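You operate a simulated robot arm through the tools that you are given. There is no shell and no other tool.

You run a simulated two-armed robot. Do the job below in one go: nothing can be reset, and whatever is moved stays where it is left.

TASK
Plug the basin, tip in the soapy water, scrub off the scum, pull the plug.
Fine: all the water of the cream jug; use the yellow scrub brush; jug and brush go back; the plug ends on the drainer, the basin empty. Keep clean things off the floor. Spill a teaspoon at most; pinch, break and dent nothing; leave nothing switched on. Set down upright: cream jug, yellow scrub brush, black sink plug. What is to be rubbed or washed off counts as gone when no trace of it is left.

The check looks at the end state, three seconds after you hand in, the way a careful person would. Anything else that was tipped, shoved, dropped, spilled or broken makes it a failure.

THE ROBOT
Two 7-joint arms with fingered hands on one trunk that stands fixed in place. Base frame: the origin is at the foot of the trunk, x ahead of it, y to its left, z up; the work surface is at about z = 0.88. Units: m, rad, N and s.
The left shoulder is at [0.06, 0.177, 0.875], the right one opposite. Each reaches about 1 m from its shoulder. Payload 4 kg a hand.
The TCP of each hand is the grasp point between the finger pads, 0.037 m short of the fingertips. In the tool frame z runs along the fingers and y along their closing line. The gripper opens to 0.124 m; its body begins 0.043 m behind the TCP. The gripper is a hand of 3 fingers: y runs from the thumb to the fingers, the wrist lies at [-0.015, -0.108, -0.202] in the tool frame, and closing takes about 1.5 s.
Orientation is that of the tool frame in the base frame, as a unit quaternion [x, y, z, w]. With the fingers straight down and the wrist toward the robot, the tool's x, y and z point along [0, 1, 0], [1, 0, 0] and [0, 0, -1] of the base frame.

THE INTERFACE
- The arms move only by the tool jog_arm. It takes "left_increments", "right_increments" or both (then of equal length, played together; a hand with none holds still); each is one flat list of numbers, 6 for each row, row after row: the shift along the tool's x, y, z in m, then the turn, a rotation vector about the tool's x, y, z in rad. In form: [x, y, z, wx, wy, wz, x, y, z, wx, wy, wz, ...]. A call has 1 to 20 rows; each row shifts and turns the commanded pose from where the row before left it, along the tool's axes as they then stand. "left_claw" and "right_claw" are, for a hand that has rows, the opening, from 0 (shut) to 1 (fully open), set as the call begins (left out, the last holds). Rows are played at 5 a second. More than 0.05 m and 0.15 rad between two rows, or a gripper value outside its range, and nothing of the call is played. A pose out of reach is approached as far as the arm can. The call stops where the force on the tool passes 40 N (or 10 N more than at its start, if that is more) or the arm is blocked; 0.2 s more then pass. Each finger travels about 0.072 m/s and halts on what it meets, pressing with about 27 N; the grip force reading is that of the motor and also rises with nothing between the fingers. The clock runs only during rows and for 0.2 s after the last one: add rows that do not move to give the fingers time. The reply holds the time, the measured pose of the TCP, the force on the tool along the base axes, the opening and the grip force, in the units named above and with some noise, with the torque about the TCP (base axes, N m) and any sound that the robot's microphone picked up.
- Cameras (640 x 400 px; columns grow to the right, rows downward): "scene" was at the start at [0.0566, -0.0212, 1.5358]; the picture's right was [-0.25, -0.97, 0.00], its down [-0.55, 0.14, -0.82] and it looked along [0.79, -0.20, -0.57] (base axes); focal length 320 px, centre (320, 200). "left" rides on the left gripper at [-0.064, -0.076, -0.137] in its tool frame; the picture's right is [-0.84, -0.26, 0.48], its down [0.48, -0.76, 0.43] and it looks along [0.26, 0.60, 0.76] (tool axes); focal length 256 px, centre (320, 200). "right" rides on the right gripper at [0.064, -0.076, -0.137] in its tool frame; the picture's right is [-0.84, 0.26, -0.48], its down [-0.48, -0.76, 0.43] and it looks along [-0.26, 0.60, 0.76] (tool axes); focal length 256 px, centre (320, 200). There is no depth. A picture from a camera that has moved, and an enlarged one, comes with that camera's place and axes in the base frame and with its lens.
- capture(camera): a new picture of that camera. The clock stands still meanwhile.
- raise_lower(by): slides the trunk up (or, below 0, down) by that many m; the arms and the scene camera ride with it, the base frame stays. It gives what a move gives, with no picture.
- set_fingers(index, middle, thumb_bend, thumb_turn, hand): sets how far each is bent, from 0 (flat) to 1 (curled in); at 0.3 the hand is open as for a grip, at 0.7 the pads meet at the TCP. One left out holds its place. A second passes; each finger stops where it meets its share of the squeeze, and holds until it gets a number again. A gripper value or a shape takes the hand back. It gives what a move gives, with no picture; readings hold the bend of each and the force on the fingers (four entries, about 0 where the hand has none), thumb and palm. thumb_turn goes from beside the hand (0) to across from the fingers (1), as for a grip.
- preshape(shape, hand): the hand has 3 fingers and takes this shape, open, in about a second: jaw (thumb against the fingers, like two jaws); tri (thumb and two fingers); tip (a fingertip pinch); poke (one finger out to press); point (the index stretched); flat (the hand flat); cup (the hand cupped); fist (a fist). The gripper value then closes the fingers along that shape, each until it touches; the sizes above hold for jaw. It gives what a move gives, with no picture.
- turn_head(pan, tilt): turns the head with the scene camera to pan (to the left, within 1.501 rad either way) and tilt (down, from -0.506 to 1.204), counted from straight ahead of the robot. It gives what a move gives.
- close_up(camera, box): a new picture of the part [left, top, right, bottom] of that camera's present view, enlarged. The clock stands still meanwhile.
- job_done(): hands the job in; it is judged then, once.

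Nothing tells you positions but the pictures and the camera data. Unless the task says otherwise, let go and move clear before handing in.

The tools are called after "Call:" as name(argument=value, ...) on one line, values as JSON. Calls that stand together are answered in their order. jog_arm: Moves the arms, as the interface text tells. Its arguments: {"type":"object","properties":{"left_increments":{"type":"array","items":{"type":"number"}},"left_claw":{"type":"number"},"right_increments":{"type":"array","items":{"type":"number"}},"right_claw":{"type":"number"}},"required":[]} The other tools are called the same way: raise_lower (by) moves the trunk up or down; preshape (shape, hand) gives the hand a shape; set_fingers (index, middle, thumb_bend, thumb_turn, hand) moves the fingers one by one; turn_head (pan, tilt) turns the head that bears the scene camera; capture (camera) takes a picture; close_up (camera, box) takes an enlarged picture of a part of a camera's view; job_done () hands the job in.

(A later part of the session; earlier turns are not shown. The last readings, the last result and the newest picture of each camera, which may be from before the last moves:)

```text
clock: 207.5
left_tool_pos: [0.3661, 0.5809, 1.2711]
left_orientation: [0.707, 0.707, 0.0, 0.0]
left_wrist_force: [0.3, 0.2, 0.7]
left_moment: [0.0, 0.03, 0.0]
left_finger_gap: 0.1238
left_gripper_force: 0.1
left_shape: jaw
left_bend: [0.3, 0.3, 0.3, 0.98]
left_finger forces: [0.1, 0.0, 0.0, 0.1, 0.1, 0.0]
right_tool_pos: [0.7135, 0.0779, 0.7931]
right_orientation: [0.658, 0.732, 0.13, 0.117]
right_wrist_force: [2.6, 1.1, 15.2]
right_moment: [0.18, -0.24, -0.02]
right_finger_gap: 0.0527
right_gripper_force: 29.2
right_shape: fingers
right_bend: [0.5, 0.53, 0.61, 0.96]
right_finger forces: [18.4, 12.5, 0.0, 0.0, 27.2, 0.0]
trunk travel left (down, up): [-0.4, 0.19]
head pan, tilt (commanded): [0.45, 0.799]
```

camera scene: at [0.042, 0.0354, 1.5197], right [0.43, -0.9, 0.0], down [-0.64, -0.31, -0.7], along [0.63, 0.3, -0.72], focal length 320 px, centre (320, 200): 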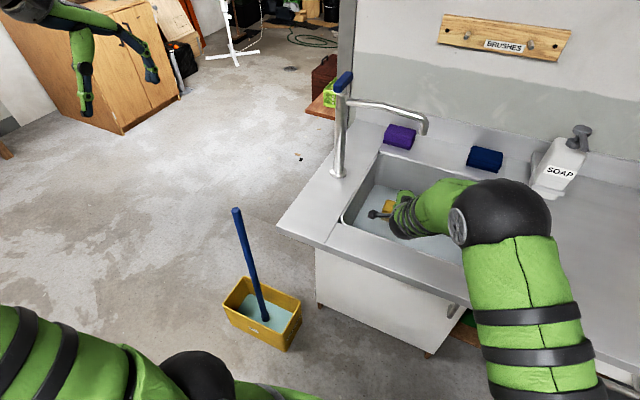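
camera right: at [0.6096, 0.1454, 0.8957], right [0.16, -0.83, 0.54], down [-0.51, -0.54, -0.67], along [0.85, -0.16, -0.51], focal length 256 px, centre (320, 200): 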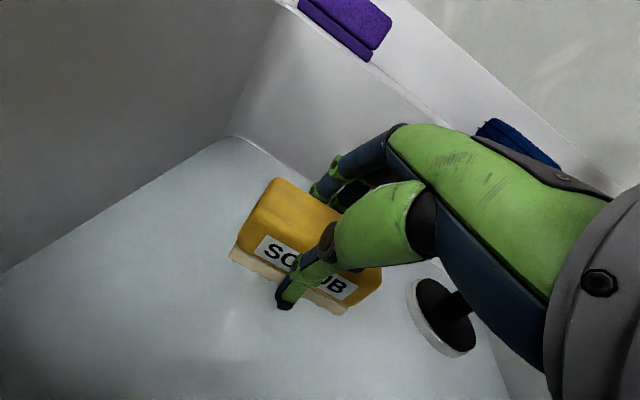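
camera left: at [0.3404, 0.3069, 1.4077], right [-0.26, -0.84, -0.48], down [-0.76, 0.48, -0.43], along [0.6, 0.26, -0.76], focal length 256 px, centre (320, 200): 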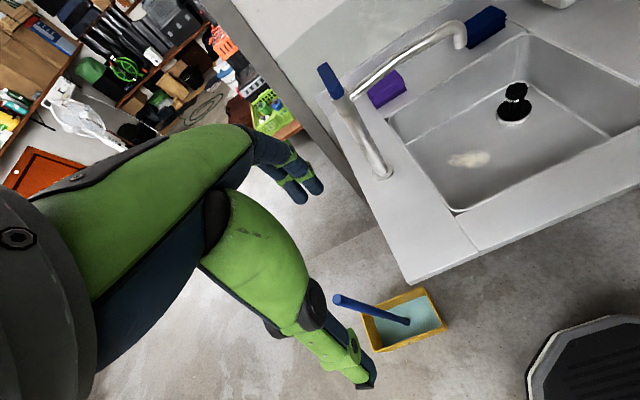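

I'll lift the brush and slide it aside to look at the scrubbed area.

Call:
jog_arm(right_increments=[0, 0.0103, -0.0282, 0, 0, 0, -0.0217, -0.0095, -0.0035, 0, 0, 0, -0.0217, -0.0095, -0.0035, 0, 0, 0, -0.0217, -0.0095, -0.0035, 0, 0, 0, 0, 0, 0, 0, 0, 0])

Call:
capture(camera="right")

Call:
close_up(camera="scene", box=[330, 150, 470, 270])

```text
clock: 208.7
left_tool_pos: [0.3663, 0.5795, 1.2707]
left_orientation: [0.707, 0.707, 0.0, 0.0]
left_wrist_force: [-1.2, -0.4, -0.3]
left_moment: [0.0, 0.02, 0.01]
left_finger_gap: 0.124
left_gripper_force: 0.1
left_shape: jaw
left_bend: [0.3, 0.3, 0.3, 0.98]
left_finger forces: [0.0, 0.0, 0.0, 0.0, 0.0, 0.0]
right_tool_pos: [0.6892, 0.0087, 0.8198]
right_orientation: [0.658, 0.733, 0.13, 0.115]
right_wrist_force: [0.0, -0.5, -0.3]
right_moment: [-0.01, -0.02, -0.01]
right_finger_gap: 0.0527
right_gripper_force: 28.0
right_shape: fingers
right_bend: [0.5, 0.54, 0.61, 0.96]
right_finger forces: [16.4, 11.3, 0.0, 0.0, 27.8, 0.1]
trunk travel left (down, up): [-0.4, 0.19]
head pan, tilt (commanded): [0.45, 0.799]
```

```text
taken
camera right: at [0.5651, 0.0588, 0.9235], right [0.17, -0.82, 0.54], down [-0.51, -0.54, -0.67], along [0.84, -0.16, -0.51], focal length 256 px, centre (320, 200)
```

right: 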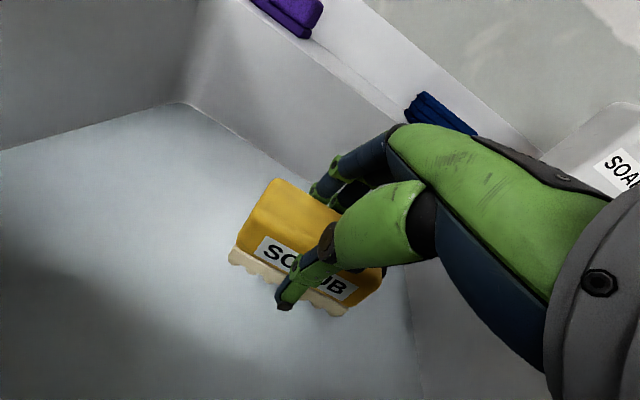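

```text
3.33 times, centred on (400, 210) of scene
camera zoom: at [0.044, 0.0361, 1.5196], right [0.44, -0.9, 0.0], down [-0.65, -0.31, -0.7], along [0.63, 0.3, -0.72], focal length 1067 px, centre (53, 167)
```

zoom: 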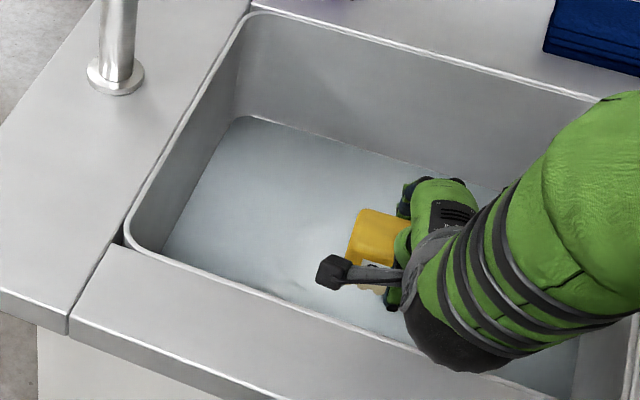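

There's no scum visible through the water. I'll lift the brush out and carry it back to its place.

Call:
jog_arm(right_increments=[0, 0.0118, -0.0322, 0, 0, 0, 0, 0.0118, -0.0322, 0, 0, 0, 0, 0.0118, -0.0322, 0, 0, 0, 0, 0.0118, -0.0322, 0, 0, 0, 0, 0.0118, -0.0322, 0, 0, 0, 0, 0.0118, -0.0322, 0, 0, 0, 0, 0.0118, -0.0322, 0, 0, 0, 0, 0, 0, 0.1, 0, 0, 0, 0, 0, 0.1, 0, 0, 0, 0, 0, 0, 0, 0])

Call:
jog_arm(right_increments=[-0.0306, -0.0138, -0.0021, 0, 0, 0, -0.0306, -0.0138, -0.0021, 0, 0, 0, -0.0306, -0.0138, -0.0021, 0, 0, 0, -0.0306, -0.0138, -0.0021, 0, 0, 0, -0.0306, -0.0138, -0.0021, 0, 0, 0, -0.0306, -0.0138, -0.0021, 0, 0, 0, -0.0306, -0.0138, -0.0021, 0, 0, 0, -0.0306, -0.0138, -0.0021, 0, 0, 0, -0.0306, -0.0138, -0.0021, 0, 0, 0, -0.0306, -0.0138, -0.0021, 0, 0, 0, -0.0306, -0.0138, -0.0021, 0, 0, 0, -0.0306, -0.0138, -0.0021, 0, 0, 0, 0, 0, 0, 0, 0, 0])

Call:
turn_head(pan=-0.1, tilt=0.9)

Call:
capture(camera="scene")

Call:
capture(camera="right")

```text
clock: 210.9
left_tool_pos: [0.3669, 0.5809, 1.2709]
left_orientation: [0.707, 0.707, 0.0, -0.001]
left_wrist_force: [0.7, 1.4, -0.1]
left_moment: [0.0, 0.0, 0.03]
left_finger_gap: 0.1236
left_gripper_force: 0.1
left_shape: jaw
left_bend: [0.3, 0.3, 0.3, 0.98]
left_finger forces: [0.0, 0.0, 0.0, 0.0, 0.0, 0.1]
right_tool_pos: [0.6894, 0.009, 1.0615]
right_orientation: [0.667, 0.741, 0.056, 0.049]
right_wrist_force: [0.2, 0.4, -1.0]
right_moment: [-0.01, 0.02, 0.0]
right_finger_gap: 0.0521
right_gripper_force: 27.6
right_shape: fingers
right_bend: [0.5, 0.54, 0.61, 0.96]
right_finger forces: [16.2, 11.3, 0.1, 0.0, 27.3, 0.1]
trunk travel left (down, up): [-0.4, 0.19]
head pan, tilt (commanded): [0.45, 0.799]
```

```text
clock: 213.7
left_tool_pos: [0.3669, 0.5811, 1.2715]
left_orientation: [0.707, 0.707, 0.0, 0.0]
left_wrist_force: [-0.3, -0.6, 0.3]
left_moment: [0.0, 0.0, 0.04]
left_finger_gap: 0.1238
left_gripper_force: 0.1
left_shape: jaw
left_bend: [0.3, 0.3, 0.3, 0.98]
left_finger forces: [0.1, 0.0, 0.0, 0.1, 0.1, 0.0]
right_tool_pos: [0.563, -0.3737, 1.0616]
right_orientation: [0.666, 0.742, 0.057, 0.05]
right_wrist_force: [-0.5, -0.6, -1.4]
right_moment: [-0.04, 0.01, 0.0]
right_finger_gap: 0.0521
right_gripper_force: 27.1
right_shape: fingers
right_bend: [0.5, 0.54, 0.61, 0.96]
right_finger forces: [16.1, 11.2, 0.1, 0.1, 27.1, 0.1]
trunk travel left (down, up): [-0.4, 0.19]
head pan, tilt (commanded): [0.45, 0.799]
```

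```text
clock: 214.7
left_tool_pos: [0.3665, 0.5795, 1.2714]
left_orientation: [0.706, 0.708, 0.0, 0.0]
left_wrist_force: [0.5, 0.0, -0.1]
left_moment: [0.02, -0.01, -0.01]
left_finger_gap: 0.1237
left_gripper_force: 0.1
left_shape: jaw
left_bend: [0.3, 0.3, 0.3, 0.98]
left_finger forces: [0.1, 0.0, 0.0, 0.0, 0.0, 0.1]
right_tool_pos: [0.5635, -0.3753, 1.0611]
right_orientation: [0.666, 0.742, 0.057, 0.049]
right_wrist_force: [-0.7, 0.4, -0.8]
right_moment: [0.0, 0.02, 0.01]
right_finger_gap: 0.0524
right_gripper_force: 26.9
right_shape: fingers
right_bend: [0.5, 0.54, 0.61, 0.96]
right_finger forces: [16.1, 11.1, 0.0, 0.1, 27.1, 0.0]
trunk travel left (down, up): [-0.4, 0.19]
head pan, tilt (commanded): [-0.099, 0.901]
```

```text
taken
camera scene: at [0.0464, -0.0066, 1.5117], right [-0.1, -1.0, 0.0], down [-0.78, 0.08, -0.62], along [0.62, -0.06, -0.78], focal length 320 px, centre (320, 200)
```

scene: 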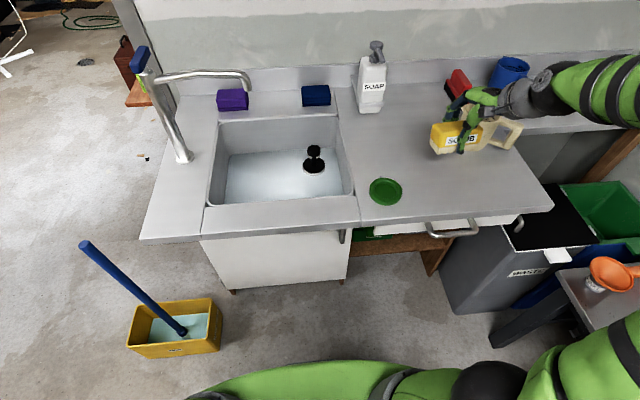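

```text
taken
camera right: at [0.4621, -0.3219, 1.1851], right [0.27, -0.81, 0.51], down [-0.63, -0.55, -0.54], along [0.73, -0.18, -0.66], focal length 256 px, centre (320, 200)
```

right: 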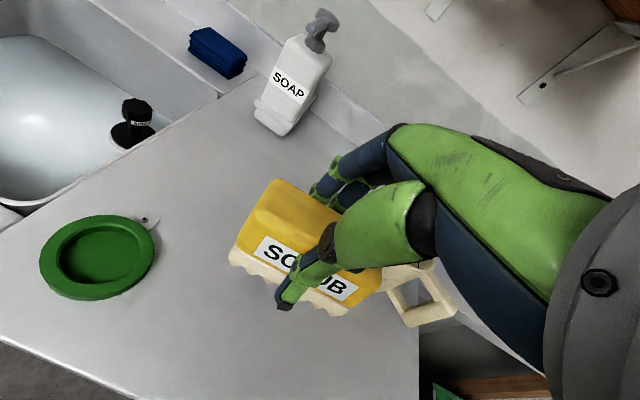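

The brush is above its original spot. Lowering.

Call:
jog_arm(right_increments=[0, -0.0049, 0.0288, 0, 0, 0, 0, -0.0049, 0.0288, 0, 0, 0, 0, -0.0049, 0.0288, 0, 0, 0, 0, -0.0035, 0.02, 0, 0, 0, 0, -0.0007, 0.005, 0, 0, 0, 0, 0, 0, 0, 0, 0])

Call:
close_up(camera="scene", box=[390, 100, 510, 210])

```text
clock: 216.1
left_tool_pos: [0.3665, 0.5799, 1.2721]
left_orientation: [0.707, 0.707, 0.0, 0.0]
left_wrist_force: [0.1, -0.5, -0.1]
left_moment: [0.0, 0.02, 0.04]
left_finger_gap: 0.1237
left_gripper_force: 0.1
left_shape: jaw
left_bend: [0.3, 0.3, 0.3, 0.98]
left_finger forces: [0.1, 0.0, 0.0, 0.0, 0.1, 0.0]
right_tool_pos: [0.5614, -0.3741, 0.9559]
right_orientation: [0.667, 0.742, 0.056, 0.049]
right_wrist_force: [-0.2, -0.7, -0.4]
right_moment: [0.02, -0.01, -0.01]
right_finger_gap: 0.052
right_gripper_force: 27.0
right_shape: fingers
right_bend: [0.51, 0.54, 0.61, 0.96]
right_finger forces: [16.2, 11.2, 0.0, 0.0, 27.2, 0.0]
right hand out of reach, approached as far as the arm can: row 4
trunk travel left (down, up): [-0.4, 0.19]
head pan, tilt (commanded): [-0.099, 0.901]
```

```text
3.64 times, centred on (450, 155) of scene
camera zoom: at [0.0463, -0.0077, 1.5117], right [-0.1, -0.99, 0.0], down [-0.78, 0.08, -0.62], along [0.62, -0.06, -0.78], focal length 1164 px, centre (-153, 364)
```

zoom: 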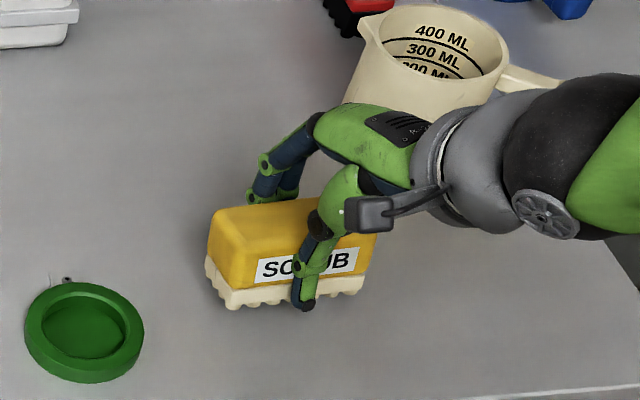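

Call:
jog_arm(right_increments=[0, -0.0007, 0.005, 0, 0, 0, 0, -0.0006, 0.004, 0, 0, 0, 0, -0.0003, 0.002, 0, 0, 0])

Call:
jog_arm(right_increments=[0, -0.0003, 0.002, 0, 0, 0, 0, -0.0003, 0.002, 0, 0, 0])

Call:
close_up(camera="scene", box=[390, 100, 510, 210])

```text
clock: 216.8
left_tool_pos: [0.367, 0.5803, 1.2704]
left_orientation: [0.707, 0.707, 0.0, 0.0]
left_wrist_force: [0.1, 0.1, -0.4]
left_moment: [-0.01, 0.0, 0.01]
left_finger_gap: 0.1239
left_gripper_force: 0.2
left_shape: jaw
left_bend: [0.3, 0.3, 0.3, 0.98]
left_finger forces: [0.1, 0.0, 0.0, 0.0, 0.1, 0.1]
right_tool_pos: [0.562, -0.3733, 0.9459]
right_orientation: [0.666, 0.742, 0.056, 0.049]
right_wrist_force: [0.2, -0.7, -1.9]
right_moment: [-0.03, -0.02, 0.02]
right_finger_gap: 0.0523
right_gripper_force: 27.2
right_shape: fingers
right_bend: [0.51, 0.54, 0.61, 0.96]
right_finger forces: [16.2, 11.1, 0.0, 0.0, 27.2, 0.0]
trunk travel left (down, up): [-0.4, 0.19]
head pan, tilt (commanded): [-0.099, 0.901]
```

```text
clock: 217.4
left_tool_pos: [0.3679, 0.5804, 1.2727]
left_orientation: [0.707, 0.707, 0.0, 0.0]
left_wrist_force: [0.6, 0.4, 1.2]
left_moment: [-0.01, 0.01, -0.01]
left_finger_gap: 0.1237
left_gripper_force: 0.0
left_shape: jaw
left_bend: [0.3, 0.3, 0.3, 0.98]
left_finger forces: [0.0, 0.0, 0.0, 0.1, 0.0, 0.0]
right_tool_pos: [0.5622, -0.3727, 0.9417]
right_orientation: [0.666, 0.742, 0.057, 0.05]
right_wrist_force: [0.1, 0.2, 0.0]
right_moment: [0.02, -0.05, 0.02]
right_finger_gap: 0.0522
right_gripper_force: 27.5
right_shape: fingers
right_bend: [0.51, 0.54, 0.61, 0.96]
right_finger forces: [16.2, 11.2, 0.0, 0.0, 27.2, 0.0]
trunk travel left (down, up): [-0.4, 0.19]
head pan, tilt (commanded): [-0.099, 0.901]
```

```text
3.64 times, centred on (450, 155) of scene
camera zoom: at [0.0464, -0.0066, 1.5117], right [-0.1, -1.0, 0.0], down [-0.78, 0.08, -0.62], along [0.62, -0.06, -0.78], focal length 1164 px, centre (-153, 364)
```

zoom: 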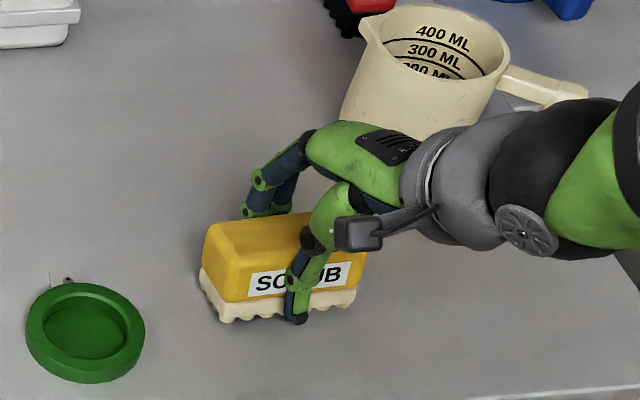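

Call:
jog_arm(right_increments=[0, -0.0003, 0.002, 0, 0, 0, 0, -0.0001, 0.001, 0, 0, 0])

Call:
set_fingers(hand="right", thumb_bend=0.57, index=0.51, middle=0.52)

Call:
set_fingers(hand="right", thumb_bend=0.52, index=0.48, middle=0.48)

Call:
set_fingers(hand="right", thumb_bend=0.42, index=0.4, middle=0.4)

Call:
close_up(camera="scene", box=[390, 100, 510, 210])

```text
clock: 218.1
left_tool_pos: [0.3661, 0.581, 1.2719]
left_orientation: [0.708, 0.707, -0.001, -0.001]
left_wrist_force: [0.0, 0.1, 0.9]
left_moment: [0.0, -0.03, -0.05]
left_finger_gap: 0.1237
left_gripper_force: 0.1
left_shape: jaw
left_bend: [0.3, 0.3, 0.3, 0.98]
left_finger forces: [0.0, 0.0, 0.1, 0.0, 0.1, 0.1]
right_tool_pos: [0.5622, -0.3724, 0.9401]
right_orientation: [0.666, 0.742, 0.058, 0.051]
right_wrist_force: [-1.2, 0.9, 9.7]
right_moment: [0.18, -0.23, 0.01]
right_finger_gap: 0.052
right_gripper_force: 27.5
right_shape: fingers
right_bend: [0.51, 0.54, 0.61, 0.96]
right_finger forces: [15.3, 11.2, 0.0, 0.1, 28.7, 0.0]
trunk travel left (down, up): [-0.4, 0.19]
head pan, tilt (commanded): [-0.099, 0.901]
```

```text
clock: 219.1
left_tool_pos: [0.3673, 0.5804, 1.2715]
left_orientation: [0.707, 0.707, 0.0, 0.0]
left_wrist_force: [-0.1, -0.9, 0.4]
left_moment: [0.0, -0.01, -0.01]
left_finger_gap: 0.1237
left_gripper_force: 0.1
left_shape: jaw
left_bend: [0.3, 0.3, 0.3, 0.98]
left_finger forces: [0.0, 0.0, 0.1, 0.0, 0.0, 0.0]
right_tool_pos: [0.563, -0.3731, 0.938]
right_orientation: [0.666, 0.742, 0.056, 0.05]
right_wrist_force: [0.3, 0.3, -0.8]
right_moment: [-0.02, 0.01, -0.03]
right_finger_gap: 0.0556
right_gripper_force: 2.5
right_shape: fingers
right_bend: [0.5, 0.51, 0.56, 0.97]
right_finger forces: [1.4, 1.4, 0.0, 0.1, 2.7, 0.0]
trunk travel left (down, up): [-0.4, 0.19]
head pan, tilt (commanded): [-0.099, 0.901]
```

```text
clock: 220.1
left_tool_pos: [0.3669, 0.5809, 1.2716]
left_orientation: [0.707, 0.707, 0.001, 0.0]
left_wrist_force: [-0.1, -0.4, -0.1]
left_moment: [-0.02, 0.0, 0.0]
left_finger_gap: 0.1236
left_gripper_force: 0.0
left_shape: jaw
left_bend: [0.3, 0.3, 0.3, 0.98]
left_finger forces: [0.1, 0.0, 0.0, 0.1, 0.0, 0.1]
right_tool_pos: [0.5609, -0.3725, 0.9395]
right_orientation: [0.666, 0.742, 0.056, 0.05]
right_wrist_force: [0.0, -0.1, 0.2]
right_moment: [0.03, 0.0, -0.02]
right_finger_gap: 0.0624
right_gripper_force: 0.1
right_shape: fingers
right_bend: [0.48, 0.48, 0.52, 0.97]
right_finger forces: [0.1, 0.1, 0.0, 0.1, 0.0, 0.0]
trunk travel left (down, up): [-0.4, 0.19]
head pan, tilt (commanded): [-0.099, 0.901]
```

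```text
clock: 221.1
left_tool_pos: [0.3667, 0.5791, 1.2719]
left_orientation: [0.708, 0.707, 0.0, 0.0]
left_wrist_force: [0.4, -0.3, -0.5]
left_moment: [-0.02, 0.02, 0.01]
left_finger_gap: 0.1238
left_gripper_force: 0.1
left_shape: jaw
left_bend: [0.3, 0.3, 0.3, 0.98]
left_finger forces: [0.0, 0.0, 0.0, 0.0, 0.0, 0.0]
right_tool_pos: [0.5601, -0.373, 0.9383]
right_orientation: [0.666, 0.742, 0.056, 0.049]
right_wrist_force: [0.1, 0.7, -0.6]
right_moment: [-0.01, 0.0, 0.01]
right_finger_gap: 0.0901
right_gripper_force: 0.0
right_shape: fingers
right_bend: [0.4, 0.4, 0.42, 0.97]
right_finger forces: [0.0, 0.1, 0.0, 0.1, 0.0, 0.1]
trunk travel left (down, up): [-0.4, 0.19]
head pan, tilt (commanded): [-0.099, 0.901]
```

```text
3.64 times, centred on (450, 155) of scene
camera zoom: at [0.0463, -0.0067, 1.5117], right [-0.1, -1.0, 0.0], down [-0.78, 0.08, -0.62], along [0.62, -0.06, -0.78], focal length 1164 px, centre (-153, 364)
```

zoom: 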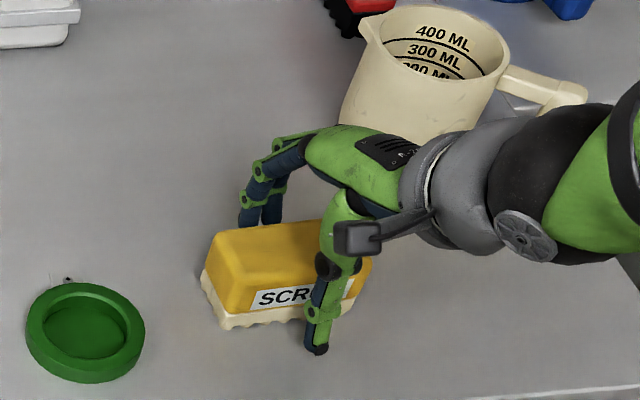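

The brush is back, flat and upright. I'll lift the hand clear and check.

Call:
jog_arm(right_increments=[0, 0.0015, -0.0099, 0, 0, 0, 0, 0.003, -0.0198, 0, 0, 0, 0, 0.0045, -0.0297, 0, 0, 0, 0, 0.0045, -0.0297, 0, 0, 0, 0, 0.0045, -0.0297, 0, 0, 0, 0, 0, 0, 0, 0, 0.105, 0, 0, 0, 0, 0, 0])

Call:
capture(camera="scene")

Call:
close_up(camera="scene", box=[410, 140, 480, 210])

Call:
close_up(camera="scene", box=[200, 100, 370, 210])

```text
clock: 222.7
left_tool_pos: [0.3677, 0.5794, 1.2719]
left_orientation: [0.707, 0.707, 0.0, 0.0]
left_wrist_force: [-0.2, -0.4, -0.7]
left_moment: [0.0, 0.02, -0.04]
left_finger_gap: 0.1235
left_gripper_force: 0.1
left_shape: jaw
left_bend: [0.3, 0.3, 0.3, 0.98]
left_finger forces: [0.1, 0.0, 0.0, 0.0, 0.0, 0.0]
right_tool_pos: [0.5614, -0.3734, 1.0613]
right_orientation: [0.704, 0.706, 0.06, 0.047]
right_wrist_force: [0.1, -1.0, -0.1]
right_moment: [-0.02, 0.01, 0.01]
right_finger_gap: 0.0899
right_gripper_force: 0.0
right_shape: fingers
right_bend: [0.4, 0.4, 0.42, 0.98]
right_finger forces: [0.0, 0.0, 0.0, 0.0, 0.0, 0.1]
trunk travel left (down, up): [-0.4, 0.19]
head pan, tilt (commanded): [-0.099, 0.901]
```

```text
taken
camera scene: at [0.0463, -0.0067, 1.5117], right [-0.1, -0.99, 0.0], down [-0.78, 0.08, -0.62], along [0.62, -0.06, -0.78], focal length 320 px, centre (320, 200)
```

scene: 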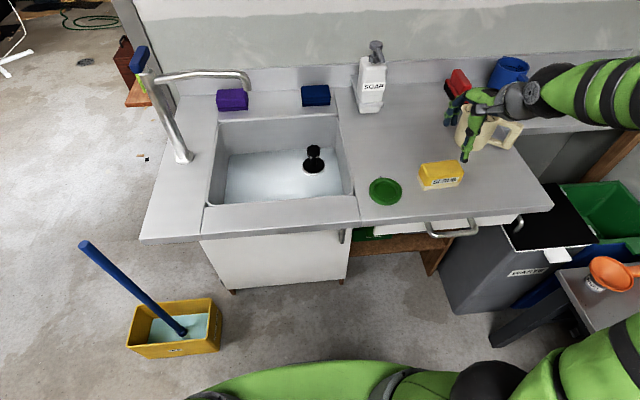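

```text
5.71 times, centred on (445, 175) of scene
camera zoom: at [0.0463, -0.0067, 1.5117], right [-0.1, -0.99, 0.0], down [-0.78, 0.08, -0.62], along [0.62, -0.06, -0.78], focal length 1829 px, centre (-394, 343)
```

zoom: 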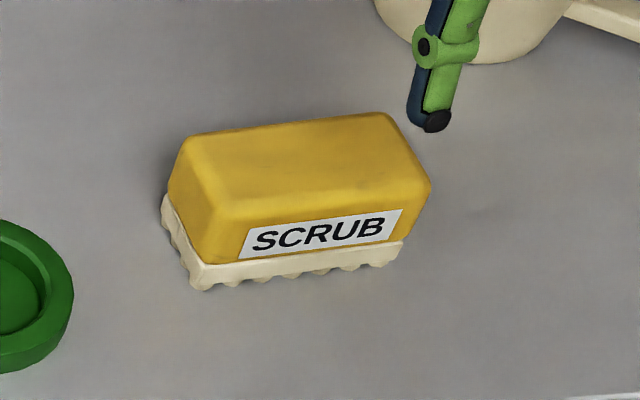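

```text
3.64 times, centred on (285, 155) of scene
camera zoom: at [0.0463, -0.0067, 1.5117], right [-0.1, -0.99, 0.0], down [-0.78, 0.08, -0.62], along [0.62, -0.06, -0.78], focal length 1164 px, centre (447, 364)
```

zoom: 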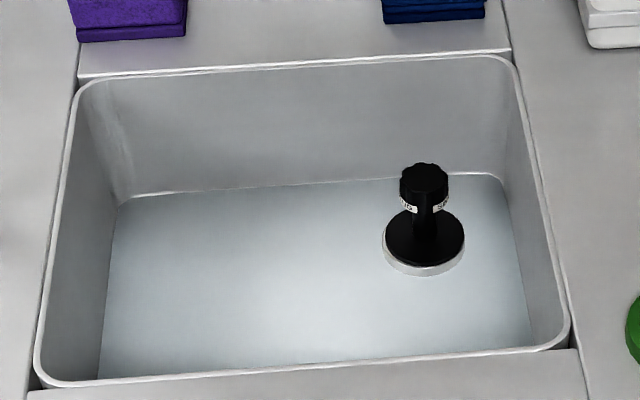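

The brush is back within about a centimetre, bristles down. Now for the plug: I'll move over it.

Call:
jog_arm(right_increments=[0.031, 0.0237, 0.0005, 0, 0, 0, 0.031, 0.0237, 0.0005, 0, 0, 0, 0.031, 0.0237, 0.0005, 0, 0, 0, 0.031, 0.0237, 0.0005, 0, 0, 0, 0.031, 0.0237, 0.0005, 0, 0, 0, 0.031, 0.0237, 0.0005, 0, 0, 0, 0.031, 0.0237, 0.0005, 0, 0, 0, 0.031, 0.0237, 0.0005, 0, 0, 0, 0.031, 0.0237, 0.0005, 0, 0, 0, 0.031, 0.0237, 0.0005, 0, 0, 0, 0, 0, 0, -0.15, 0, 0, 0, 0, 0, 0, 0, 0])

Call:
capture(camera="right")

Call:
close_up(camera="scene", box=[250, 60, 390, 200])

```text
clock: 225.2
left_tool_pos: [0.3669, 0.5805, 1.2723]
left_orientation: [0.707, 0.707, 0.0, 0.001]
left_wrist_force: [0.2, 0.3, -0.3]
left_moment: [0.04, 0.0, -0.02]
left_finger_gap: 0.1237
left_gripper_force: 0.1
left_shape: jaw
left_bend: [0.3, 0.3, 0.3, 0.98]
left_finger forces: [0.0, 0.0, 0.0, 0.1, 0.0, 0.1]
right_tool_pos: [0.7951, -0.063, 1.0934]
right_orientation: [0.698, 0.7, 0.112, 0.099]
right_wrist_force: [-0.9, 0.2, -0.2]
right_moment: [0.03, -0.02, -0.03]
right_finger_gap: 0.0902
right_gripper_force: 0.0
right_shape: fingers
right_bend: [0.4, 0.4, 0.42, 0.98]
right_finger forces: [0.1, 0.1, 0.1, 0.0, 0.1, 0.0]
trunk travel left (down, up): [-0.4, 0.19]
head pan, tilt (commanded): [-0.099, 0.901]
```

```text
taken
camera right: at [0.6827, -0.0024, 1.2027], right [0.11, -0.85, 0.52], down [-0.6, -0.47, -0.65], along [0.8, -0.24, -0.55], focal length 256 px, centre (320, 200)
```

right: 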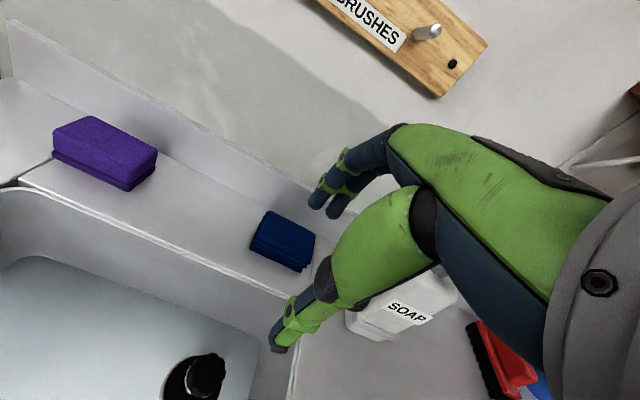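

```text
2.86 times, centred on (320, 130) of scene
camera zoom: at [0.0466, -0.0069, 1.5117], right [-0.1, -0.99, 0.0], down [-0.78, 0.08, -0.62], along [0.62, -0.06, -0.78], focal length 914 px, centre (320, 400)
```

zoom: 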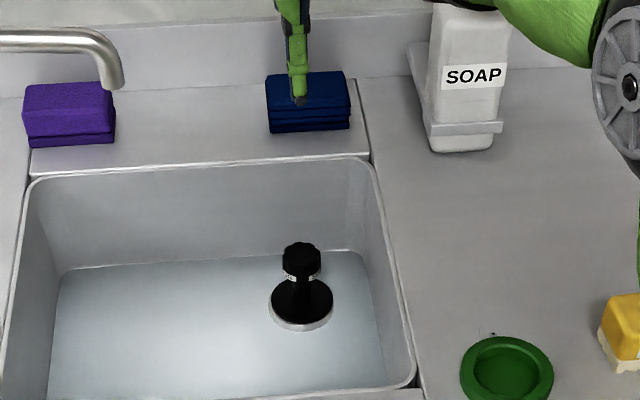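

The hand is right above the plug. I'll go down around the knob.

Call:
jog_arm(right_increments=[0, -0.0111, 0.0359, 0, 0, 0, 0, -0.0111, 0.0359, 0, 0, 0, 0, -0.0111, 0.0359, 0, 0, 0, 0, -0.0111, 0.0359, 0, 0, 0, 0, -0.0111, 0.0359, 0, 0, 0, 0, -0.0089, 0.0287, 0, 0, 0, 0, -0.0059, 0.0191, 0, 0, 0, 0, 0, 0, 0, 0, 0])

Call:
capture(camera="right")

Call:
close_up(camera="scene", box=[250, 80, 370, 200])

```text
clock: 227.1
left_tool_pos: [0.3659, 0.5797, 1.2719]
left_orientation: [0.707, 0.707, 0.0, 0.0]
left_wrist_force: [-0.2, 0.1, 0.5]
left_moment: [-0.01, -0.02, 0.0]
left_finger_gap: 0.1237
left_gripper_force: 0.1
left_shape: jaw
left_bend: [0.3, 0.3, 0.3, 0.98]
left_finger forces: [0.0, 0.0, 0.0, 0.1, 0.0, 0.0]
right_tool_pos: [0.7963, -0.0591, 0.8564]
right_orientation: [0.699, 0.699, 0.112, 0.099]
right_wrist_force: [1.1, 0.7, -0.2]
right_moment: [0.0, -0.01, 0.0]
right_finger_gap: 0.0902
right_gripper_force: 0.0
right_shape: fingers
right_bend: [0.4, 0.4, 0.42, 0.98]
right_finger forces: [0.0, 0.0, 0.1, 0.0, 0.1, 0.0]
trunk travel left (down, up): [-0.4, 0.19]
head pan, tilt (commanded): [-0.099, 0.901]
```

```text
taken
camera right: at [0.6834, 0.0017, 0.9671], right [0.11, -0.85, 0.52], down [-0.6, -0.47, -0.65], along [0.8, -0.24, -0.55], focal length 256 px, centre (320, 200)
```

right: 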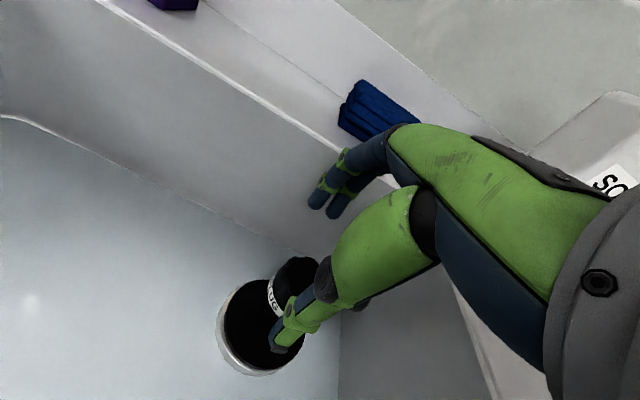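

```text
3.33 times, centred on (310, 140) of scene
camera zoom: at [0.0464, -0.0066, 1.5117], right [-0.1, -1.0, 0.0], down [-0.78, 0.08, -0.62], along [0.62, -0.06, -0.78], focal length 1067 px, centre (353, 400)
```

zoom: 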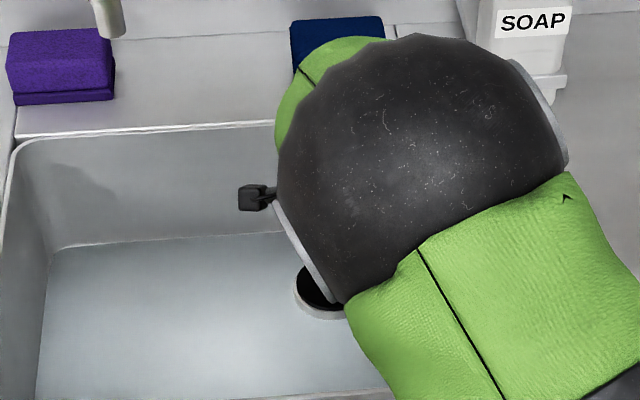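

Call:
close_up(camera="right", box=[200, 230, 360, 390])

```text
2.50 times, centred on (280, 310) of right
camera zoom: at [0.6834, 0.0017, 0.9671], right [0.11, -0.85, 0.52], down [-0.6, -0.47, -0.65], along [0.8, -0.24, -0.55], focal length 640 px, centre (420, -75)
```

zoom: 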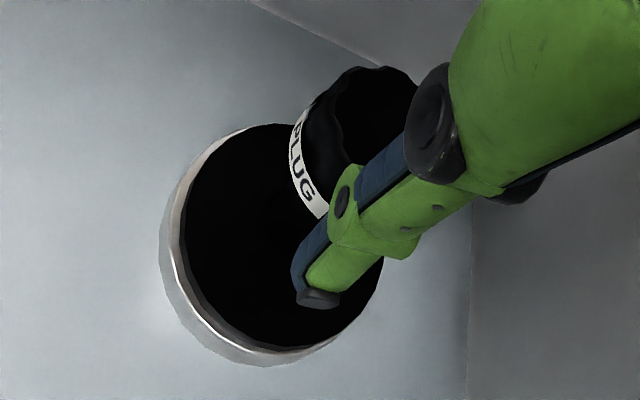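

Aligned within a few millimetres. I'll make a small correction, lower to grip height and close gently.

Call:
jog_arm(right_increments=[-0.002, -0.0085, 0.0174, 0, 0, 0, 0, -0.0057, 0.0184, 0, 0, 0, 0, 0, 0, 0, 0, 0])

Call:
set_fingers(hand="right", thumb_bend=0.52, index=0.5, middle=0.5)

Call:
close_up(camera="right", box=[200, 200, 380, 380])

```text
clock: 227.8
left_tool_pos: [0.3675, 0.5803, 1.2719]
left_orientation: [0.707, 0.707, 0.0, 0.0]
left_wrist_force: [0.0, 0.2, 0.4]
left_moment: [0.01, -0.03, -0.03]
left_finger_gap: 0.1237
left_gripper_force: 0.0
left_shape: jaw
left_bend: [0.3, 0.3, 0.3, 0.98]
left_finger forces: [0.0, 0.0, 0.0, 0.1, 0.1, 0.0]
right_tool_pos: [0.7916, -0.0579, 0.8175]
right_orientation: [0.699, 0.7, 0.111, 0.099]
right_wrist_force: [-0.4, 0.4, -0.1]
right_moment: [0.02, -0.02, 0.02]
right_finger_gap: 0.0902
right_gripper_force: 0.0
right_shape: fingers
right_bend: [0.4, 0.4, 0.42, 0.98]
right_finger forces: [0.1, 0.1, 0.0, 0.0, 0.1, 0.0]
trunk travel left (down, up): [-0.4, 0.19]
head pan, tilt (commanded): [-0.099, 0.901]
```

```text
clock: 228.8
left_tool_pos: [0.3669, 0.58, 1.2728]
left_orientation: [0.707, 0.707, 0.0, 0.001]
left_wrist_force: [0.6, 0.0, 0.5]
left_moment: [0.03, 0.01, -0.01]
left_finger_gap: 0.1235
left_gripper_force: 0.0
left_shape: jaw
left_bend: [0.3, 0.3, 0.3, 0.98]
left_finger forces: [0.0, 0.2, 0.0, 0.1, 0.0, 0.0]
right_tool_pos: [0.791, -0.0587, 0.8202]
right_orientation: [0.698, 0.7, 0.111, 0.099]
right_wrist_force: [-4.0, -0.4, 0.4]
right_moment: [0.01, 0.09, 0.02]
right_finger_gap: 0.0632
right_gripper_force: 1.5
right_shape: fingers
right_bend: [0.5, 0.5, 0.51, 0.97]
right_finger forces: [0.1, 0.1, 0.0, 0.0, 3.7, 0.1]
trunk travel left (down, up): [-0.4, 0.19]
head pan, tilt (commanded): [-0.099, 0.901]
```

```text
2.22 times, centred on (290, 290) of right
camera zoom: at [0.6795, 0.0018, 0.9295], right [0.11, -0.85, 0.52], down [-0.6, -0.47, -0.65], along [0.8, -0.24, -0.55], focal length 569 px, centre (387, 0)
```

zoom: 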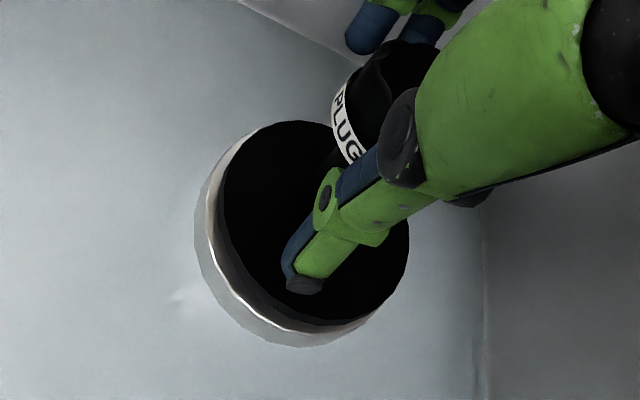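

Call:
set_fingers(hand="right", thumb_bend=0.5, index=0.55, middle=0.55)

Call:
set_fingers(hand="right", thumb_bend=0.56, index=0.6, middle=0.6)

Call:
set_fingers(hand="right", thumb_bend=0.7, index=0.74, middle=0.74)

Call:
close_up(camera="right", box=[200, 200, 380, 380])

```text
clock: 229.8
left_tool_pos: [0.367, 0.5799, 1.2717]
left_orientation: [0.707, 0.707, 0.0, 0.001]
left_wrist_force: [-0.5, 0.4, -0.5]
left_moment: [0.0, -0.01, 0.02]
left_finger_gap: 0.1237
left_gripper_force: 0.0
left_shape: jaw
left_bend: [0.3, 0.3, 0.3, 0.98]
left_finger forces: [0.0, 0.0, 0.0, 0.1, 0.0, 0.1]
right_tool_pos: [0.7916, -0.0598, 0.819]
right_orientation: [0.699, 0.7, 0.111, 0.099]
right_wrist_force: [-0.8, 0.3, 1.1]
right_moment: [0.0, 0.0, 0.01]
right_finger_gap: 0.0556
right_gripper_force: 0.8
right_shape: fingers
right_bend: [0.55, 0.55, 0.5, 0.97]
right_finger forces: [0.0, 0.0, 0.1, 0.1, 1.1, 0.0]
trunk travel left (down, up): [-0.4, 0.19]
head pan, tilt (commanded): [-0.099, 0.901]
```

```text
clock: 230.8
left_tool_pos: [0.3672, 0.5809, 1.2712]
left_orientation: [0.707, 0.707, 0.001, 0.0]
left_wrist_force: [0.1, 0.1, 0.2]
left_moment: [0.02, 0.0, 0.01]
left_finger_gap: 0.1239
left_gripper_force: 0.0
left_shape: jaw
left_bend: [0.3, 0.3, 0.3, 0.98]
left_finger forces: [0.1, 0.0, 0.0, 0.0, 0.0, 0.1]
right_tool_pos: [0.7925, -0.0587, 0.8201]
right_orientation: [0.699, 0.699, 0.112, 0.1]
right_wrist_force: [-5.5, -0.2, 3.8]
right_moment: [0.01, 0.1, 0.05]
right_finger_gap: 0.0419
right_gripper_force: 2.4
right_shape: fingers
right_bend: [0.6, 0.6, 0.55, 0.97]
right_finger forces: [0.0, 0.0, 0.1, 0.1, 5.0, 0.0]
trunk travel left (down, up): [-0.4, 0.19]
head pan, tilt (commanded): [-0.099, 0.901]
```

```text
clock: 231.8
left_tool_pos: [0.3669, 0.5798, 1.2718]
left_orientation: [0.707, 0.707, 0.0, 0.0]
left_wrist_force: [0.1, 0.6, 0.0]
left_moment: [0.04, 0.02, 0.0]
left_finger_gap: 0.1235
left_gripper_force: 0.0
left_shape: jaw
left_bend: [0.3, 0.3, 0.3, 0.98]
left_finger forces: [0.0, 0.1, 0.0, 0.0, 0.0, 0.0]
right_tool_pos: [0.7925, -0.0587, 0.8192]
right_orientation: [0.699, 0.699, 0.112, 0.1]
right_wrist_force: [0.3, 0.2, -0.2]
right_moment: [0.03, -0.03, 0.03]
right_finger_gap: 0.0289
right_gripper_force: 28.7
right_shape: fingers
right_bend: [0.62, 0.66, 0.61, 0.96]
right_finger forces: [14.0, 13.7, 0.0, 0.1, 29.1, 0.1]
trunk travel left (down, up): [-0.4, 0.19]
head pan, tilt (commanded): [-0.099, 0.901]
```

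```text
2.22 times, centred on (290, 290) of right
camera zoom: at [0.6802, 0.0019, 0.9301], right [0.11, -0.85, 0.52], down [-0.59, -0.47, -0.65], along [0.8, -0.24, -0.55], focal length 569 px, centre (387, 0)
```

zoom: 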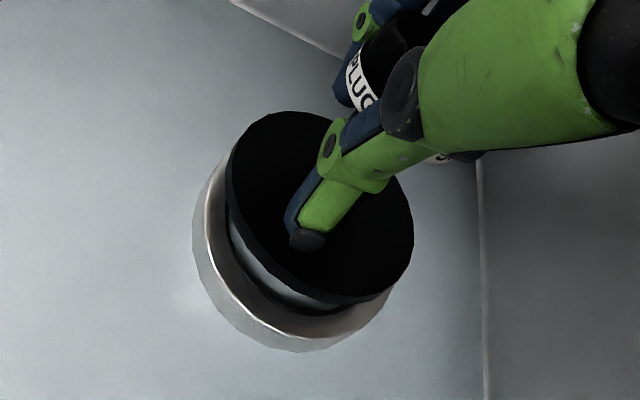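

The fingers have closed on the stem below the knob, which is a secure hold, and the plug is already breaking its seal. I'll lift it out slowly.

Call:
jog_arm(right_increments=[0, 0.0012, -0.0038, 0, 0, 0, 0, 0.0012, -0.0038, 0, 0, 0, 0, 0.003, -0.0096, 0, 0, 0, 0, 0.003, -0.0096, 0, 0, 0, 0, 0.0059, -0.0191, 0, 0, 0, 0, 0.0059, -0.0191, 0, 0, 0, 0, 0, 0, 0, 0, 0])

Call:
capture(camera="right")

Call:
capture(camera="scene")

```text
clock: 233.4
left_tool_pos: [0.3674, 0.5804, 1.2715]
left_orientation: [0.707, 0.707, 0.0, 0.001]
left_wrist_force: [-0.4, -0.2, 0.2]
left_moment: [-0.03, 0.01, 0.04]
left_finger_gap: 0.1236
left_gripper_force: 0.1
left_shape: jaw
left_bend: [0.3, 0.3, 0.3, 0.98]
left_finger forces: [0.0, 0.1, 0.1, 0.1, 0.0, 0.0]
right_tool_pos: [0.7922, -0.0605, 0.8882]
right_orientation: [0.699, 0.7, 0.111, 0.098]
right_wrist_force: [-0.2, 0.9, 0.3]
right_moment: [-0.02, 0.03, 0.0]
right_finger_gap: 0.0287
right_gripper_force: 27.9
right_shape: fingers
right_bend: [0.62, 0.66, 0.61, 0.96]
right_finger forces: [13.9, 13.8, 0.0, 0.0, 29.0, 0.0]
trunk travel left (down, up): [-0.4, 0.19]
head pan, tilt (commanded): [-0.099, 0.901]
```

```text
taken
camera right: at [0.6796, 0.0002, 0.9979], right [0.11, -0.85, 0.52], down [-0.6, -0.47, -0.65], along [0.8, -0.24, -0.56], focal length 256 px, centre (320, 200)
```

right: 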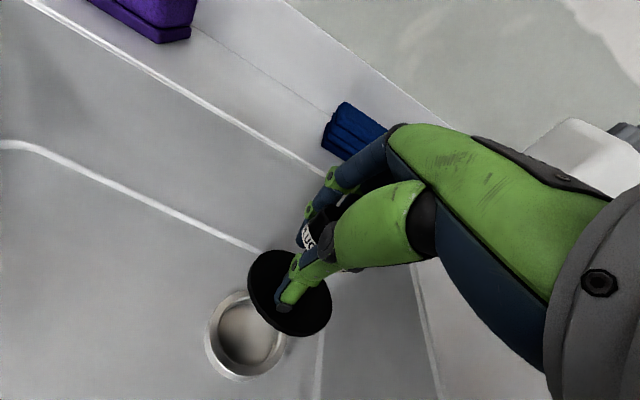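

```text
taken
camera scene: at [0.0465, -0.0065, 1.5117], right [-0.1, -1.0, 0.0], down [-0.78, 0.08, -0.62], along [0.62, -0.06, -0.78], focal length 320 px, centre (320, 200)
```

scene: 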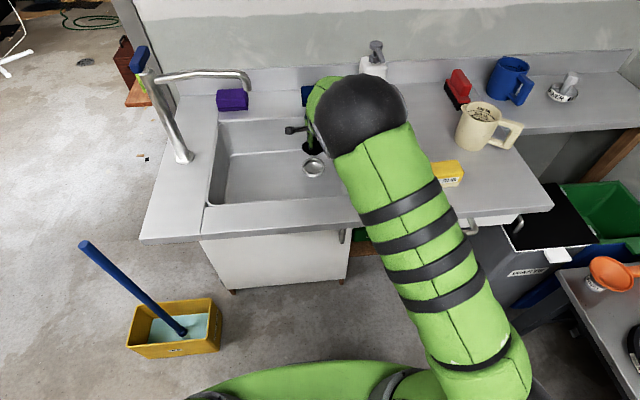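

The plug is out and the basin has drained. I'll check the floor for any trace of scum.

Call:
close_up(camera="scene", box=[200, 110, 330, 215])

Call:
close_up(camera="scene", box=[230, 160, 310, 205])

Call:
close_up(camera="right", box=[0, 100, 260, 400])

```text
3.81 times, centred on (265, 162) of scene
camera zoom: at [0.0465, -0.0065, 1.5117], right [-0.1, -1.0, 0.0], down [-0.78, 0.08, -0.62], along [0.62, -0.06, -0.78], focal length 1219 px, centre (530, 343)
```

zoom: 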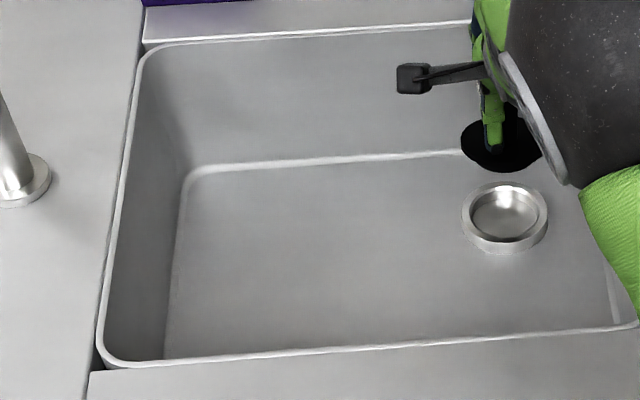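

```text
8.00 times, centred on (270, 182) of scene
camera zoom: at [0.0465, -0.0065, 1.5117], right [-0.1, -1.0, 0.0], down [-0.78, 0.08, -0.62], along [0.62, -0.06, -0.78], focal length 2560 px, centre (720, 340)
```

zoom: 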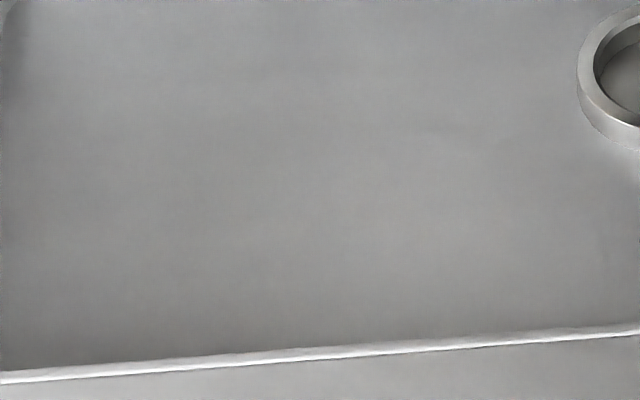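

```text
1.33 times, centred on (130, 250) of right
camera zoom: at [0.6796, 0.0002, 0.9979], right [0.11, -0.85, 0.52], down [-0.6, -0.47, -0.65], along [0.8, -0.24, -0.56], focal length 341 px, centre (573, 133)
```

zoom: 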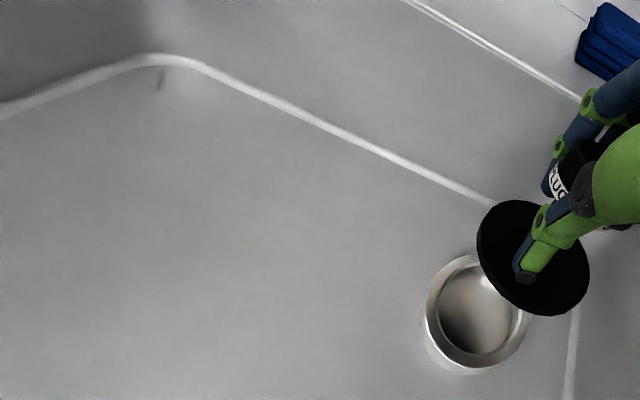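

The basin is empty and spotless. Before placing the plug I'll take a close look at the green dish and drainer.

Call:
jog_arm(right_increments=[0, 0.0089, -0.0287, 0, 0, 0, 0, 0.0089, -0.0287, 0, 0, 0, 0, 0.0089, -0.0287, 0, 0, 0, 0, 0.0089, -0.0287, 0, 0, 0, 0, 0.0089, -0.0287, 0, 0, 0, 0, 0, 0, 0, 0, 0])

Call:
capture(camera="scene")

Call:
close_up(camera="scene", box=[350, 160, 430, 220])

Call:
capture(camera="right")

```text
clock: 234.8
left_tool_pos: [0.3665, 0.5808, 1.2715]
left_orientation: [0.708, 0.706, 0.0, 0.0]
left_wrist_force: [0.0, -0.2, 0.4]
left_moment: [0.02, 0.05, -0.02]
left_finger_gap: 0.1239
left_gripper_force: 0.0
left_shape: jaw
left_bend: [0.3, 0.3, 0.3, 0.98]
left_finger forces: [0.0, 0.0, 0.0, 0.0, 0.0, 0.0]
right_tool_pos: [0.7946, -0.0638, 1.0365]
right_orientation: [0.699, 0.699, 0.111, 0.098]
right_wrist_force: [0.0, -0.6, -0.2]
right_moment: [0.0, 0.0, 0.02]
right_finger_gap: 0.0287
right_gripper_force: 28.5
right_shape: fingers
right_bend: [0.62, 0.66, 0.61, 0.96]
right_finger forces: [13.9, 14.0, 0.0, 0.0, 29.0, 0.0]
trunk travel left (down, up): [-0.4, 0.19]
head pan, tilt (commanded): [-0.099, 0.901]
```

```text
taken
camera scene: at [0.0464, -0.0066, 1.5117], right [-0.1, -1.0, 0.0], down [-0.78, 0.08, -0.62], along [0.62, -0.06, -0.78], focal length 320 px, centre (320, 200)
```

scene: 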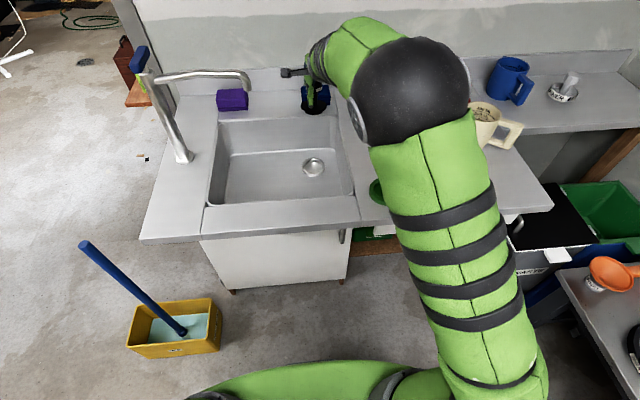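

```text
6.67 times, centred on (390, 190) of scene
camera zoom: at [0.0464, -0.0066, 1.5117], right [-0.1, -1.0, 0.0], down [-0.78, 0.08, -0.62], along [0.62, -0.06, -0.78], focal length 2133 px, centre (-147, 267)
```

zoom: 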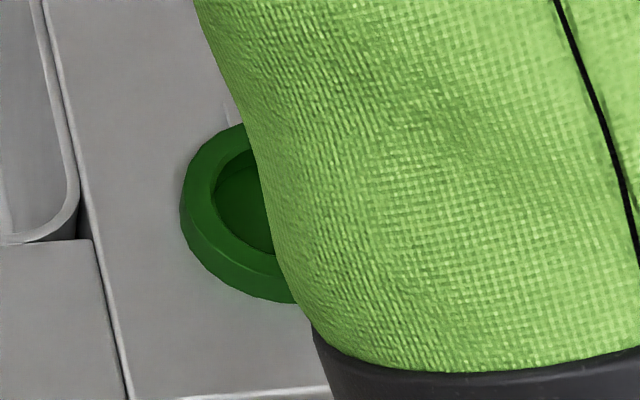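

```text
taken
camera right: at [0.6817, -0.0033, 1.1463], right [0.11, -0.85, 0.52], down [-0.6, -0.48, -0.65], along [0.8, -0.24, -0.56], focal length 256 px, centre (320, 200)
```

right: 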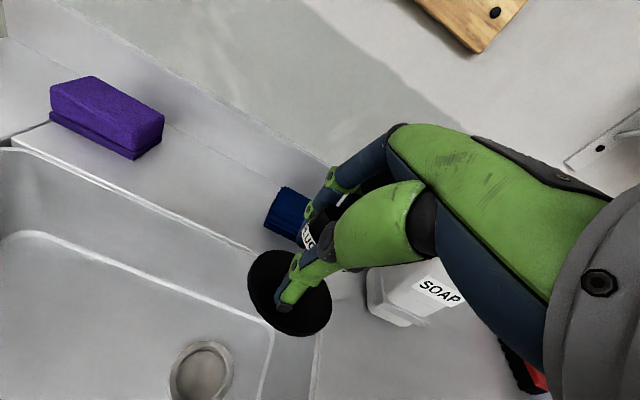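

Call:
close_up(camera="scene", box=[285, 60, 345, 125])

Call:
close_up(camera="right", box=[220, 200, 360, 350])

```text
6.15 times, centred on (315, 92) of scene
camera zoom: at [0.0464, -0.0066, 1.5117], right [-0.1, -1.0, 0.0], down [-0.78, 0.08, -0.62], along [0.62, -0.06, -0.78], focal length 1969 px, centre (351, 862)
```

zoom: 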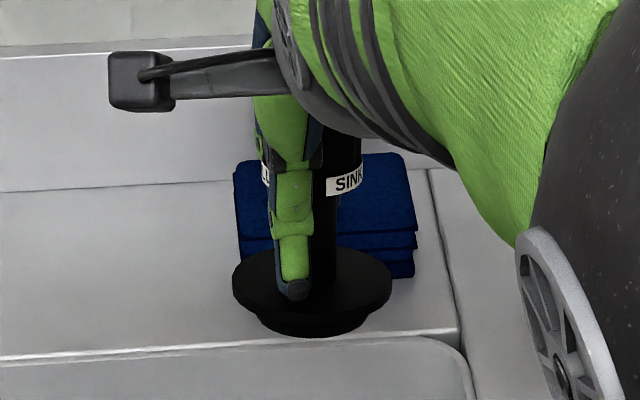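

```text
2.67 times, centred on (290, 275) of right
camera zoom: at [0.6817, -0.0033, 1.1463], right [0.11, -0.85, 0.52], down [-0.6, -0.48, -0.65], along [0.8, -0.24, -0.56], focal length 683 px, centre (400, 0)
```

zoom: 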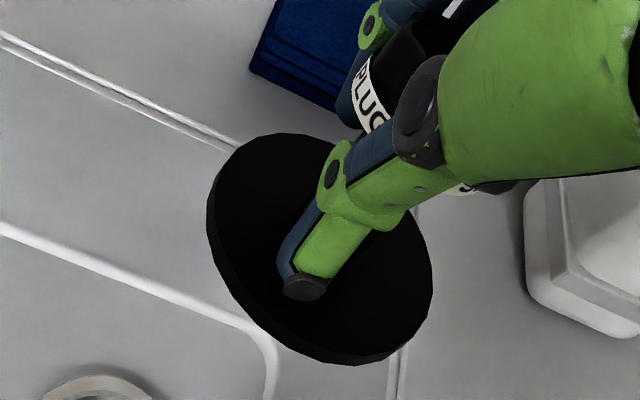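

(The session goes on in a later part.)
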